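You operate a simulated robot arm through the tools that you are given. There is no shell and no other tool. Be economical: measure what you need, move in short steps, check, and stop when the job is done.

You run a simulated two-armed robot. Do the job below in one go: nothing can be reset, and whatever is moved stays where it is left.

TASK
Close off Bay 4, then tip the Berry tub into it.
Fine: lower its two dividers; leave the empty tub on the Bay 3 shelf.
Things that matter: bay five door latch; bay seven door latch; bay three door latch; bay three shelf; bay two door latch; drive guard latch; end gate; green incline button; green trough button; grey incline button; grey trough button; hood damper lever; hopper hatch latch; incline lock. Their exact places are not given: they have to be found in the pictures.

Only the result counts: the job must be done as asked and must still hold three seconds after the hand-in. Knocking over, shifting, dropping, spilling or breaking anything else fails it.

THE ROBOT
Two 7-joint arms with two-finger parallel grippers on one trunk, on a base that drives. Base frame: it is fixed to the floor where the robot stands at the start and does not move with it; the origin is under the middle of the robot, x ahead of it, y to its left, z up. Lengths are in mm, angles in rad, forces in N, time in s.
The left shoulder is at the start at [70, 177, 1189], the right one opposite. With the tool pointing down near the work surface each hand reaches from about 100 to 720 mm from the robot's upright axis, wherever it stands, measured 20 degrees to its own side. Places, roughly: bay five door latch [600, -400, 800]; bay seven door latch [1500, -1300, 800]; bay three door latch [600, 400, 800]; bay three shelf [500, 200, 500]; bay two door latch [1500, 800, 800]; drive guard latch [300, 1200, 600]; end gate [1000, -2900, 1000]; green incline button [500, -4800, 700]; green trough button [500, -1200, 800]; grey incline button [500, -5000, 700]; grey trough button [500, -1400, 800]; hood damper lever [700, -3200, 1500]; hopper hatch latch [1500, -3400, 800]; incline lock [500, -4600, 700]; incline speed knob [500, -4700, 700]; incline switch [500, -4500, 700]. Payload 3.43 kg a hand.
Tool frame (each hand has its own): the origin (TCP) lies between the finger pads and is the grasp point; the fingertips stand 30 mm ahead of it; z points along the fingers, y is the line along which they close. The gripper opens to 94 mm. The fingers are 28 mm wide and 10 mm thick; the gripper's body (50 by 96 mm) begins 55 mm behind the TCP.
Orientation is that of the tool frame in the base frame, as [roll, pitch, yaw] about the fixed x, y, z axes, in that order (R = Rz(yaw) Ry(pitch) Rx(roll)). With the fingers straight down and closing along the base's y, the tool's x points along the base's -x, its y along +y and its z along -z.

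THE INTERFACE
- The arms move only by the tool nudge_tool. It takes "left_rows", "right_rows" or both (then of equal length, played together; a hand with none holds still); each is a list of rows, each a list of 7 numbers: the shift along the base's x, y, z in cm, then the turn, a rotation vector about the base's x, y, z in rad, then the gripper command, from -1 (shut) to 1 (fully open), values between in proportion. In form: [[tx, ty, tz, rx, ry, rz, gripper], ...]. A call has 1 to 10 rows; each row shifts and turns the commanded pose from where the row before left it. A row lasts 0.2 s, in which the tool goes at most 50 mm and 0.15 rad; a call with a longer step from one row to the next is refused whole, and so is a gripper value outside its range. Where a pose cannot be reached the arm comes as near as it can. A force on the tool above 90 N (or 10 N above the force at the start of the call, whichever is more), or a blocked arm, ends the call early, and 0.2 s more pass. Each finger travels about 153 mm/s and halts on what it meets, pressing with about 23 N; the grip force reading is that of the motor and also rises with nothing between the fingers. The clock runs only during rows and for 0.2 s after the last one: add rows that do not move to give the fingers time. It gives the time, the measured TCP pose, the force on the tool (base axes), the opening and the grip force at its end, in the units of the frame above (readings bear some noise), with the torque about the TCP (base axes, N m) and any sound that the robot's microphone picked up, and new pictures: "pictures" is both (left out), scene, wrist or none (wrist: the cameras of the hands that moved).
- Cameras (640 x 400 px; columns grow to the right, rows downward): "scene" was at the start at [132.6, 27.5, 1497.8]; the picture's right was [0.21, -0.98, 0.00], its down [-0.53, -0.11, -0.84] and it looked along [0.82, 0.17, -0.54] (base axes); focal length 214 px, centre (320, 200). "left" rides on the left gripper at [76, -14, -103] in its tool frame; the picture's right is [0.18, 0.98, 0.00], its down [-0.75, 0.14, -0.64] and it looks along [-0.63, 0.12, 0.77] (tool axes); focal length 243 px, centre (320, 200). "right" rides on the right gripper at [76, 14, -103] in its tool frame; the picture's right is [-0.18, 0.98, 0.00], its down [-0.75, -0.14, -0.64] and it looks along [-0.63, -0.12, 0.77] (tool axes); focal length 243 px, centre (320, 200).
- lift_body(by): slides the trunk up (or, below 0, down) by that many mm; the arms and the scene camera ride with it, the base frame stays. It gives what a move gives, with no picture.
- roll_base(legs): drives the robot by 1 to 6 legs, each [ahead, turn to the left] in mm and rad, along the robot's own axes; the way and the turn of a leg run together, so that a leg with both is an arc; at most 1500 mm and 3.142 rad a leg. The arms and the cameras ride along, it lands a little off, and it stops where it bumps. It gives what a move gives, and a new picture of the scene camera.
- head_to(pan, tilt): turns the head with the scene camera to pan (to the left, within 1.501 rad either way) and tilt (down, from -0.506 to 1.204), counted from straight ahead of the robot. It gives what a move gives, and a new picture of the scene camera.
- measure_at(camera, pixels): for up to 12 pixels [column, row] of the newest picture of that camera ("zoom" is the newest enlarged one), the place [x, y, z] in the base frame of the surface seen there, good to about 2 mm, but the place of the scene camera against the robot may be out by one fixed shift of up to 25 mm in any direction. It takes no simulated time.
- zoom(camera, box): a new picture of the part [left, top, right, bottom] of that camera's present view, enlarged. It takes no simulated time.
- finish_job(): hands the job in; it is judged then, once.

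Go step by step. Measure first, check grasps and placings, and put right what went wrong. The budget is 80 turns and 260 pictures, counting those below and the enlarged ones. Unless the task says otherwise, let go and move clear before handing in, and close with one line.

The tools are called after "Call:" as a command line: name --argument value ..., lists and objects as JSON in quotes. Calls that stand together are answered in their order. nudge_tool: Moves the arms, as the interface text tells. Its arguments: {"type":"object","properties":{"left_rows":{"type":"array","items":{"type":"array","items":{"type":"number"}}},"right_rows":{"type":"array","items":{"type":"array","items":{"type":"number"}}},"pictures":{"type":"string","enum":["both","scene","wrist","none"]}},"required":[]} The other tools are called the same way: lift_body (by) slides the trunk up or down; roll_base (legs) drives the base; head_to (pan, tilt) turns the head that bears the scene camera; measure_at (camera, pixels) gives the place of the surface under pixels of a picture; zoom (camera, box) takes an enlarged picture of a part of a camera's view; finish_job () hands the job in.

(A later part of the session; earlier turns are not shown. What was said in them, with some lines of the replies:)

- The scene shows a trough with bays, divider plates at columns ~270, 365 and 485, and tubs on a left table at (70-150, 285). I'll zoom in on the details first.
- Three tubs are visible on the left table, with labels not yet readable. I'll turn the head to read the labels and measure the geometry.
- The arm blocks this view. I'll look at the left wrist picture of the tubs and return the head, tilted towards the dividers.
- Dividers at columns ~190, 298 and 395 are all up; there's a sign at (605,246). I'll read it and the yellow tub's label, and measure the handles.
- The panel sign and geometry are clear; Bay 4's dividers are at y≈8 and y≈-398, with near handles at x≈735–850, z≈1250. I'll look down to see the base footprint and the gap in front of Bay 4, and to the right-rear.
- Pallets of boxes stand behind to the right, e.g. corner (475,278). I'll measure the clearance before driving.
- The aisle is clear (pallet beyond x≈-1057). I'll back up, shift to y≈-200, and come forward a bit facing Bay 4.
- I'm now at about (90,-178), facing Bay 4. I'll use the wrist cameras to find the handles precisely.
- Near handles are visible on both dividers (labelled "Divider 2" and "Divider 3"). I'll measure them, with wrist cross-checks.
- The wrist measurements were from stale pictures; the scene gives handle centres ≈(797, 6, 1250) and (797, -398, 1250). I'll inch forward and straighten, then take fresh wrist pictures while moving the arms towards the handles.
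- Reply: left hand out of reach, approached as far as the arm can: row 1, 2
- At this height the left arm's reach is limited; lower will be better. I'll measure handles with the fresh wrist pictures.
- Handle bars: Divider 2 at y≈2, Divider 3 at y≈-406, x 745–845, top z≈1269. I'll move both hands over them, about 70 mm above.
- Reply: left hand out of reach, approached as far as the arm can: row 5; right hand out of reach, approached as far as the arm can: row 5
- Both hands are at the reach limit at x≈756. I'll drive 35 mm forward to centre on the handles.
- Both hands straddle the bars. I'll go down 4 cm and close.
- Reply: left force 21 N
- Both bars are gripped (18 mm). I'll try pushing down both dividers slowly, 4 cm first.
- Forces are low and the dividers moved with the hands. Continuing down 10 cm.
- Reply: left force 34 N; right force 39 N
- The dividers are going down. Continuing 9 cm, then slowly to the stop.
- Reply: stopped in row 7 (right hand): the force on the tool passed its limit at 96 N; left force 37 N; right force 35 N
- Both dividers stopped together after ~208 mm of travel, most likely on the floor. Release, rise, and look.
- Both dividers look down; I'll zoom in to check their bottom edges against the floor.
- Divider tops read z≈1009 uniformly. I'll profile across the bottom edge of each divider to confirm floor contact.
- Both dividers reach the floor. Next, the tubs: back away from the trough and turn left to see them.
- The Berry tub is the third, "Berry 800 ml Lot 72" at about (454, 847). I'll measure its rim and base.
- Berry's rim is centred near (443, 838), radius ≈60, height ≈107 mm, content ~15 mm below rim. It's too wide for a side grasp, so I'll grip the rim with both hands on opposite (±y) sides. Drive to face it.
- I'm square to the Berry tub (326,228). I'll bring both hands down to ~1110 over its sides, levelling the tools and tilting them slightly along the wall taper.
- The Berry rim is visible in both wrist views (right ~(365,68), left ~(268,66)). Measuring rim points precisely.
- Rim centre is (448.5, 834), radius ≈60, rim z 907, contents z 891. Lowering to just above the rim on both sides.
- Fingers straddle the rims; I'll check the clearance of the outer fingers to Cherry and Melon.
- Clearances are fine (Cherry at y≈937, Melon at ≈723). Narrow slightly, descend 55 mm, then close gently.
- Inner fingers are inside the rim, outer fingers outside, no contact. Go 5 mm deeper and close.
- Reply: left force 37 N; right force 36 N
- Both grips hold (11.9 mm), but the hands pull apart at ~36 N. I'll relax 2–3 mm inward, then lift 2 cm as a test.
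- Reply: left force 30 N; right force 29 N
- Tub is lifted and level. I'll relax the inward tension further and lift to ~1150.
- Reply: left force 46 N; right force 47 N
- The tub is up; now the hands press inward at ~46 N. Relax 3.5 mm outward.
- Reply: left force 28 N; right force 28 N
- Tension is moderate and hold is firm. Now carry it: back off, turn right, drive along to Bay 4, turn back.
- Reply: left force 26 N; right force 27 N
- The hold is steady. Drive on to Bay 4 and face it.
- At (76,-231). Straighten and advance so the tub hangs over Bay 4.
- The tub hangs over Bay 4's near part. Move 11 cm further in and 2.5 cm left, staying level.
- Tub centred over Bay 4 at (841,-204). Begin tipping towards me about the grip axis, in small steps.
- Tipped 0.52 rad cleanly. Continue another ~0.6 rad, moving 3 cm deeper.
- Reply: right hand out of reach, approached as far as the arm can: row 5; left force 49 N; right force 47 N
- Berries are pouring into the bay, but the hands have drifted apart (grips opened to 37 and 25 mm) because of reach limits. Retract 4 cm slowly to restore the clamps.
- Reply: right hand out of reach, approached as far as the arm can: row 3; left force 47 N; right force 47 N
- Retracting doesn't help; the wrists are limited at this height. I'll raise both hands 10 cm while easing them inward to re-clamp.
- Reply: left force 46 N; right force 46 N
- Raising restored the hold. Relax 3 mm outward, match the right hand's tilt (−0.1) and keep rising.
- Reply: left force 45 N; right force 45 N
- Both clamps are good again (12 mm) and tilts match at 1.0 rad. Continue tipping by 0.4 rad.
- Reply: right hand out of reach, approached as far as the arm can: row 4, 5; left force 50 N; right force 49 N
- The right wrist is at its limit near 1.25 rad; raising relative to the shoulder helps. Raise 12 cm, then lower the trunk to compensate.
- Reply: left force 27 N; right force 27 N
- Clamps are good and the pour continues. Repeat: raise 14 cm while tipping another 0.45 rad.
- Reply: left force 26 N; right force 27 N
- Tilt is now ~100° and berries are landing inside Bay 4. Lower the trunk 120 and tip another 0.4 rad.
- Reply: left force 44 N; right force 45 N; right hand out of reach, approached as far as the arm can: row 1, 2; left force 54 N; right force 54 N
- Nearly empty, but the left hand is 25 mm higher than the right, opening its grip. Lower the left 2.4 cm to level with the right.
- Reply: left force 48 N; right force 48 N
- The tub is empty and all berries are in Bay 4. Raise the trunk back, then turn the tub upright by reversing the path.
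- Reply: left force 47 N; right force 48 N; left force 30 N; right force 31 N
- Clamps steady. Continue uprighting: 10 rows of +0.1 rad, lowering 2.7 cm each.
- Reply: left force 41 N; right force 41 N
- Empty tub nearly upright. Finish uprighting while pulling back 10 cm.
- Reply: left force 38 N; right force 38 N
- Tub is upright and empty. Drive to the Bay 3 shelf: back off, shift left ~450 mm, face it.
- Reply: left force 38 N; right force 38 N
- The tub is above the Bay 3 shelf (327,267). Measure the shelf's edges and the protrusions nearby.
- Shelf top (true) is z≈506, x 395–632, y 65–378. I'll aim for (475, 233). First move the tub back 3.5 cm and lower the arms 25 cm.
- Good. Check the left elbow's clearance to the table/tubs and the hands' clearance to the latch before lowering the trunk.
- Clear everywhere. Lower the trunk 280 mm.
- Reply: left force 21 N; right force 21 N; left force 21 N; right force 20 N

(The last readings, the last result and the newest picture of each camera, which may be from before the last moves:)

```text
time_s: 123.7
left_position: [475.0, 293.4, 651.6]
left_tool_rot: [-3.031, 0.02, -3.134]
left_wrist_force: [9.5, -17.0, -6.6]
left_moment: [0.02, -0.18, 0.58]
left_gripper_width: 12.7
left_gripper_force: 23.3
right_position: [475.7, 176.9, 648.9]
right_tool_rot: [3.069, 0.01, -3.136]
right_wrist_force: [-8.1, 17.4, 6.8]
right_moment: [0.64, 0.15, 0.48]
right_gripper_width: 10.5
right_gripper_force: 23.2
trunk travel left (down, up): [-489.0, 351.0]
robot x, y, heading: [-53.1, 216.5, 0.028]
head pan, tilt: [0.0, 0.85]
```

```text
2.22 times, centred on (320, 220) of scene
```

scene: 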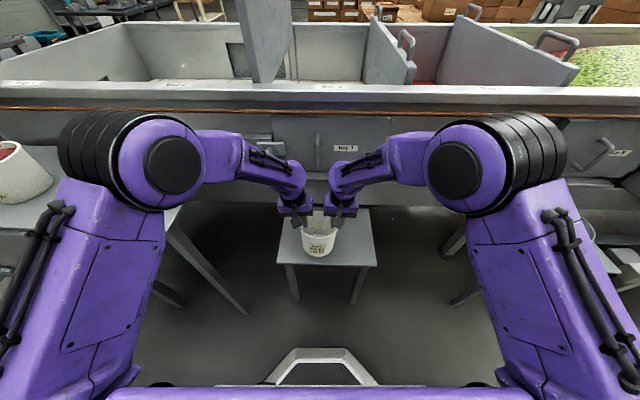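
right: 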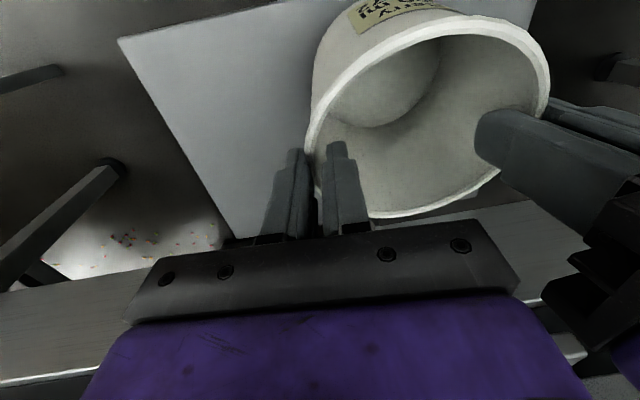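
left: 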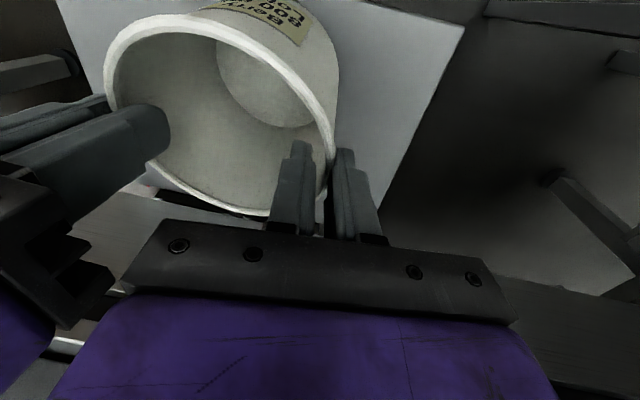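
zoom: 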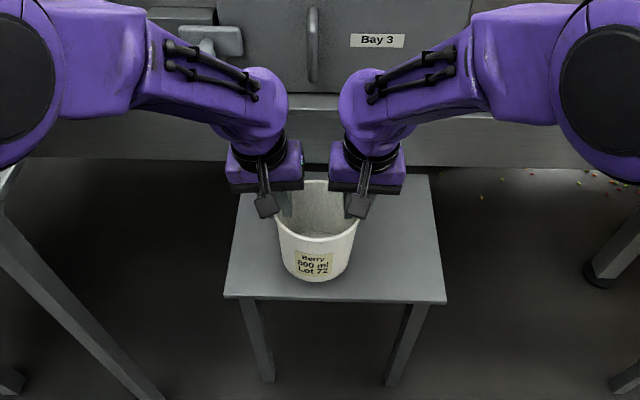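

About 30 mm above the shelf; lower slowly until contact.

Call:
nudge_tool --left_rows '[[0, 0, -0.8, 0, 0, 0, -1], [0, 0, -0.8, 0, 0, 0, -1], [0, 0, -0.5, 0, 0, 0, -1], [0, 0, -0.4, 0, 0, 0, -1], [0, 0, 0, 0, 0, 0, -1]]' --right_rows '[[0, 0, -0.8, 0, 0, 0, -1], [0, 0, -0.8, 0, 0, 0, -1], [0, 0, -0.5, 0, 0, 0, -1], [0, 0, -0.4, 0, 0, 0, -1], [0, 0, 0, 0, 0, 0, -1]]' --pictures "scene"

Call:
zoom --camera "scene" --box '[270, 190, 380, 300]'

Call:
measure_at --camera "scene" --pixels '[[319, 232], [319, 240], [319, 250], [319, 254], [319, 260], [319, 264]]'

```text
time_s: 124.9
left_position: [473.6, 293.9, 628.7]
left_tool_rot: [-3.029, 0.026, -3.134]
left_wrist_force: [0.2, -14.6, 15.9]
left_moment: [-0.05, -0.16, 0.22]
left_gripper_width: 11.1
left_gripper_force: 23.3
right_position: [473.5, 178.4, 628.2]
right_tool_rot: [3.067, 0.014, -3.136]
right_wrist_force: [-9.7, 20.7, 21.0]
right_moment: [0.93, -0.14, 0.51]
right_gripper_width: 10.9
right_gripper_force: 22.9
trunk travel left (down, up): [-489.0, 351.0]
robot x, y, heading: [-54.0, 213.1, 0.029]
head pan, tilt: [0.0, 0.85]
```

scene: 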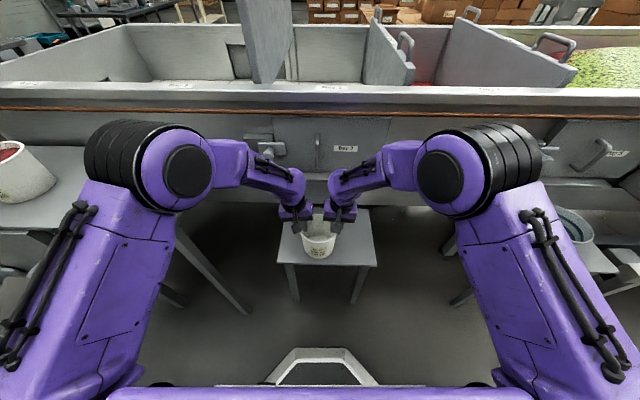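

```text
3.64 times, centred on (325, 245) of scene
```

zoom: 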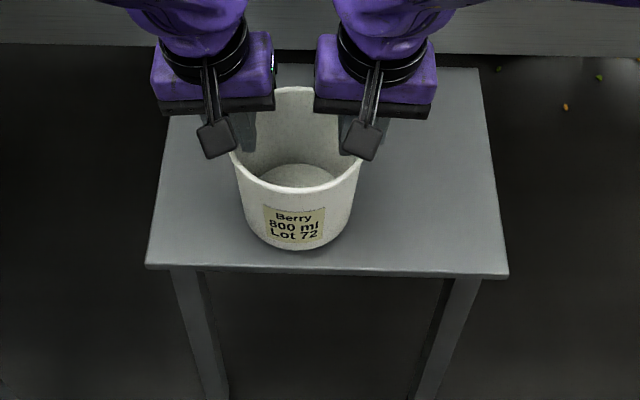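

```text
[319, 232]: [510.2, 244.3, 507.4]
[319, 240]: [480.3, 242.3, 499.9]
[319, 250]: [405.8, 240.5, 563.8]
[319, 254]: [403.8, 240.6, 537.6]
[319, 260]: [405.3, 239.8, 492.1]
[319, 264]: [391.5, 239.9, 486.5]
```

Contact with the shelf is felt, but the tub's front is only ~12 mm from the edge. Lift 1.2 cm, shift 3 cm deeper, and set down again.

Call:
nudge_tool --left_rows '[[0, 0, 0.8, 0, 0, 0, -1], [0, 0, 0.7, 0, 0, 0, -1], [1.5, 0, 0, 0, 0, 0, -1], [1.5, 0, 0, 0, 0, 0, -1], [0, 0, -0.6, 0, 0, 0, -1], [0, 0, -0.5, 0, 0, 0, -1], [0, 0, -0.3, 0, 0, 0, -1], [0, 0, -0.1, 0, 0, 0, -1], [0, 0, 0, 0, 0, 0, -1]]' --right_rows '[[0, 0, 0.8, 0, 0, 0, -1], [0, 0, 0.7, 0, 0, 0, -1], [1.5, 0, 0, 0, 0, 0, -1], [1.5, 0, 0, 0, 0, 0, -1], [0, 0, -0.6, 0, 0, 0, -1], [0, 0, -0.5, 0, 0, 0, -1], [0, 0, -0.3, 0, 0, 0, -1], [0, 0, -0.1, 0, 0, 0, -1], [0, 0, 0, 0, 0, 0, -1]]' --pictures "both"

Call:
zoom --camera "scene" --box '[270, 190, 380, 300]'

```text
time_s: 126.9
left_position: [503.0, 292.7, 627.6]
left_tool_rot: [-3.029, 0.025, -3.135]
left_wrist_force: [7.4, -23.6, 2.7]
left_moment: [-0.01, -0.62, 0.42]
left_gripper_width: 10.7
left_gripper_force: 22.7
right_position: [505.1, 177.8, 627.4]
right_tool_rot: [3.068, 0.013, -3.136]
right_wrist_force: [-8.0, 23.4, 17.9]
right_moment: [1.0, -0.27, 0.48]
right_gripper_width: 11.0
right_gripper_force: 22.8
trunk travel left (down, up): [-489.0, 351.0]
robot x, y, heading: [-54.1, 211.6, 0.022]
head pan, tilt: [0.0, 0.85]
```

scene: 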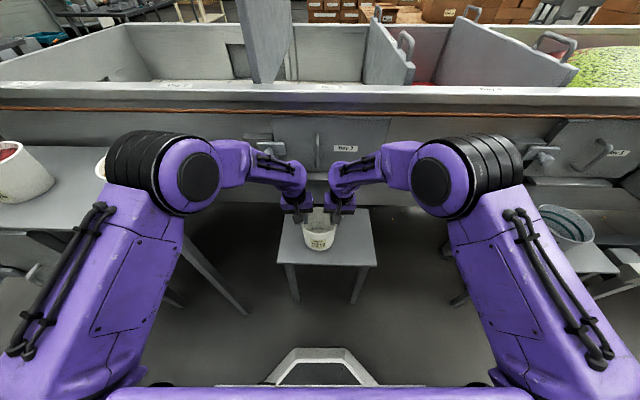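
right: 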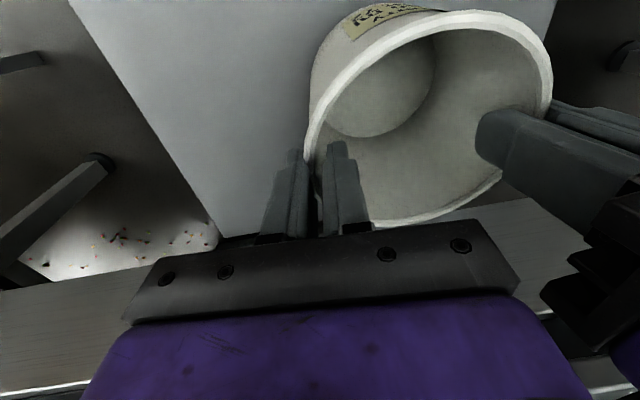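
left: 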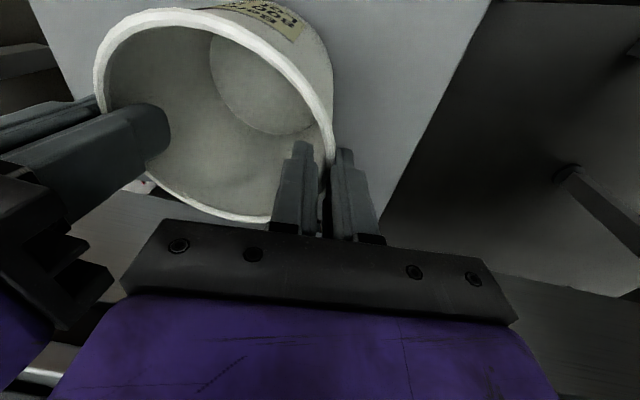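

```text
3.64 times, centred on (325, 245) of scene
```

zoom: 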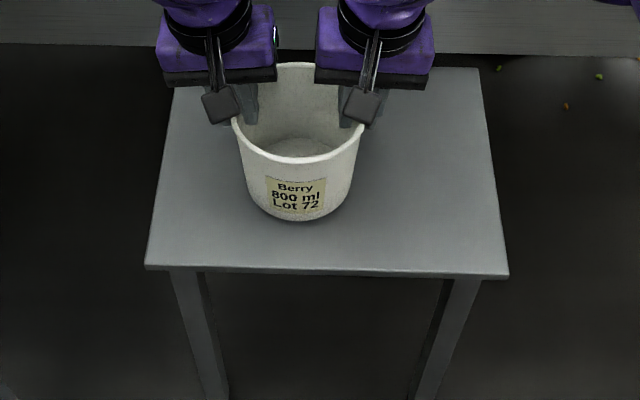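

The tub is well placed on the shelf. Lower 2 mm more and open both grippers gently, together.

Call:
nudge_tool --left_rows '[[0, -0.1, -0.2, 0, 0, 0, -1], [0, 0, 0, 0, 0, 0, -1], [0, 0, 0, 0, 0, 0, -0.7], [0, 0, 0, 0, 0, 0, -0.6], [0, 0, 0, 0, 0, 0, -0.5], [0, 0, 0, 0, 0, 0, -0.45]]' --right_rows '[[0, 0.1, -0.1, 0, 0, 0, -1], [0, 0, 0, 0, 0, 0, -1], [0, 0, 0, 0, 0, 0, -0.7], [0, 0, 0, 0, 0, 0, -0.6], [0, 0, 0, 0, 0, 0, -0.5], [0, 0, 0, 0, 0, 0, -0.45]]' --pictures "both"

```text
time_s: 128.3
left_position: [504.8, 291.3, 623.6]
left_tool_rot: [-3.031, 0.018, -3.134]
left_wrist_force: [0.2, -0.5, 0.3]
left_moment: [-0.02, 0.0, -0.01]
left_gripper_width: 25.8
left_gripper_force: 0.2
right_position: [506.3, 177.8, 624.0]
right_tool_rot: [3.07, 0.009, -3.137]
right_wrist_force: [-0.1, 0.7, -0.7]
right_moment: [-0.03, 0.01, -0.03]
right_gripper_width: 25.8
right_gripper_force: 0.1
trunk travel left (down, up): [-489.0, 351.0]
robot x, y, heading: [-52.5, 217.9, 0.026]
head pan, tilt: [0.0, 0.85]
```

scene: 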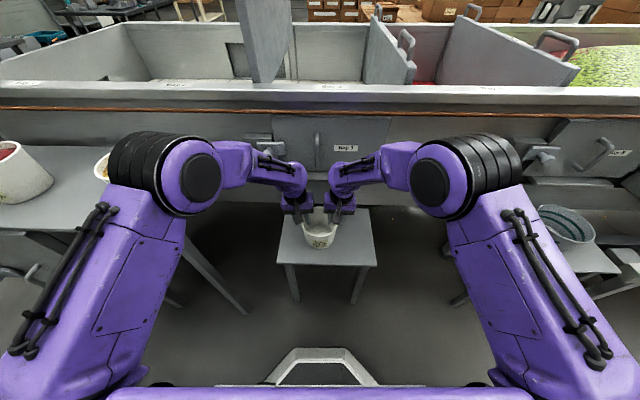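
right: 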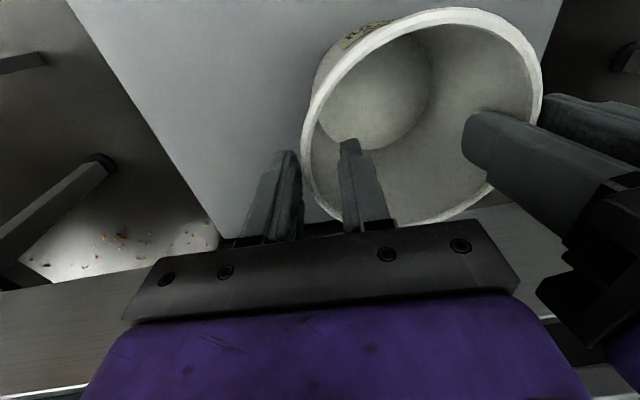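
left: 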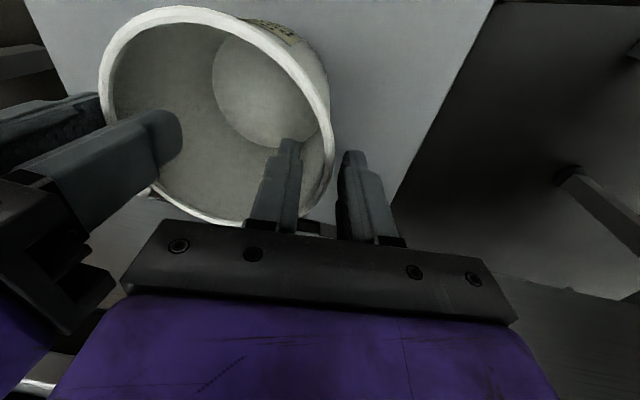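

Released cleanly, no contact forces. Withdraw straight up along the tool axes.

Call:
nudge_tool --left_rows '[[0, 0.1, 1, 0, 0, 0, -0.45], [0, 0.1, 1.5, 0, 0, 0, -0.45], [0, 0.2, 2, 0, 0, 0, -0.45], [0, 0.3, 3, 0, 0, 0, -0.45], [0, 0.3, 3, 0, 0, 0, -0.45], [0, 0.3, 3, 0, 0, 0, -0.45], [0, 0.3, 3, 0, 0, 0, -0.45], [0, 0.3, 3, 0, 0, 0, -0.45]]' --right_rows '[[0, -0.1, 1, 0, 0, 0, -0.45], [0, -0.1, 1.5, 0, 0, 0, -0.45], [0, -0.2, 2, 0, 0, 0, -0.45], [0, -0.3, 3, 0, 0, 0, -0.45], [0, -0.3, 3, 0, 0, 0, -0.45], [0, -0.3, 3, 0, 0, 0, -0.45], [0, -0.3, 3, 0, 0, 0, -0.45], [0, -0.3, 3, 0, 0, 0, -0.45]]' --pictures "both"

Call:
lift_body --by 280

Call:
roll_base --legs '[[-200, 0]]'

Call:
zoom --camera "scene" --box '[240, 60, 560, 300]'

```text
time_s: 130.1
left_position: [504.4, 308.9, 820.0]
left_tool_rot: [-3.032, 0.021, -3.136]
left_wrist_force: [0.6, 0.2, 0.4]
left_moment: [0.0, -0.01, -0.03]
left_gripper_width: 25.9
left_gripper_force: 0.0
right_position: [506.3, 158.1, 820.6]
right_tool_rot: [3.069, 0.008, -3.139]
right_wrist_force: [-0.7, -0.4, -0.2]
right_moment: [-0.01, -0.05, 0.01]
right_gripper_width: 26.0
right_gripper_force: 0.0
trunk travel left (down, up): [-489.0, 351.0]
robot x, y, heading: [-51.5, 217.9, 0.024]
head pan, tilt: [0.0, 0.85]
```

scene: 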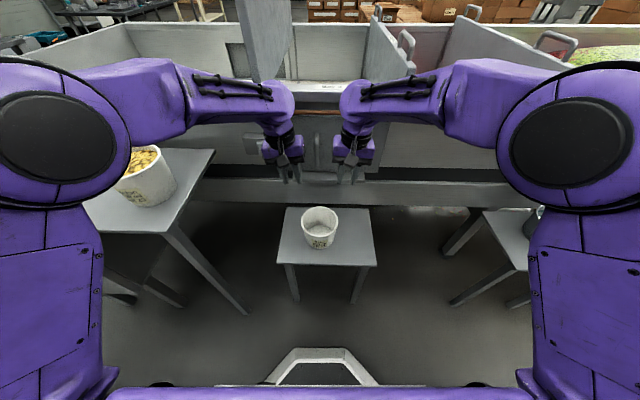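
right: 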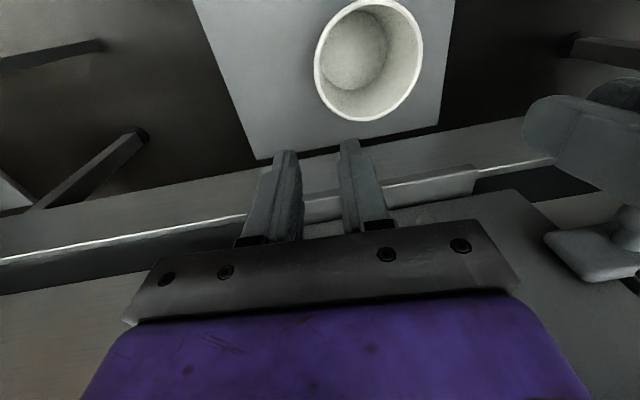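
left: 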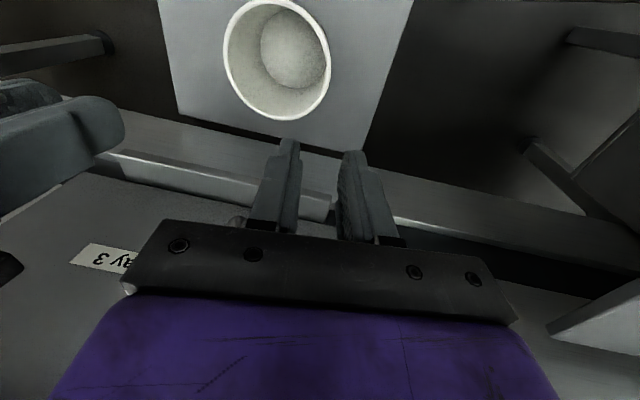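

```text
time_s: 132.9
left_position: [506.7, 309.4, 1098.9]
left_tool_rot: [-3.032, 0.019, -3.135]
left_wrist_force: [-1.0, -0.6, -0.3]
left_moment: [0.02, -0.01, 0.0]
left_gripper_width: 25.8
left_gripper_force: 0.0
right_position: [507.5, 159.8, 1099.6]
right_tool_rot: [3.069, 0.009, -3.139]
right_wrist_force: [0.3, -0.3, -0.6]
right_moment: [0.0, 0.01, -0.02]
right_gripper_width: 26.0
right_gripper_force: 0.1
trunk travel left (down, up): [-769.0, 71.0]
robot x, y, heading: [-57.3, 216.8, 0.027]
head pan, tilt: [0.0, 0.85]
```

```text
time_s: 134.5
left_position: [305.9, 306.1, 1098.1]
left_tool_rot: [-3.031, 0.019, -3.135]
left_wrist_force: [-0.8, -0.3, -0.2]
left_moment: [0.0, 0.01, 0.02]
left_gripper_width: 25.7
left_gripper_force: 0.0
right_position: [309.4, 154.6, 1098.9]
right_tool_rot: [3.07, 0.008, -3.137]
right_wrist_force: [-0.5, -0.3, 0.2]
right_moment: [0.02, 0.0, 0.01]
right_gripper_width: 25.9
right_gripper_force: 0.0
trunk travel left (down, up): [-769.0, 71.0]
robot x, y, heading: [-254.4, 213.6, 0.029]
head pan, tilt: [0.0, 0.85]
```

scene: 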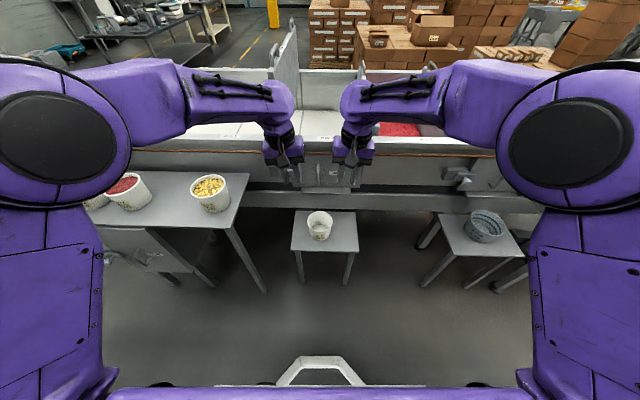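

```text
1.67 times, centred on (400, 180) of scene
```

zoom: 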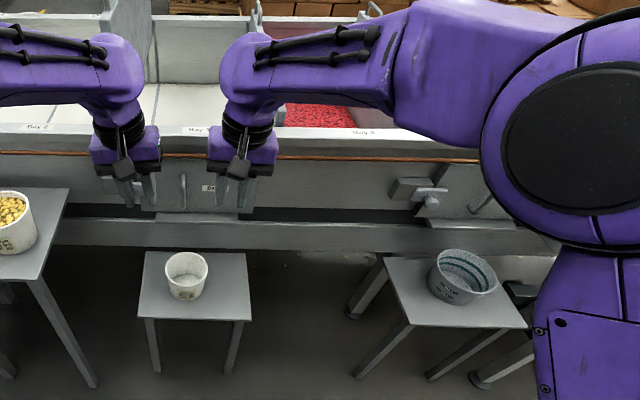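

The empty Berry tub stands on the Bay 3 shelf (318,225). The berries are in Bay 4 between its lowered dividers, the neighbouring bays and tubs look untouched, and both hands are clear. Handing in.

Call:
finish_job

```text
The job is handed in.
```

Bay 4's two dividers are down, the Berry tub has been emptied into it, and the empty tub is on the Bay 3 shelf. I saw no berries outside Bay 4.
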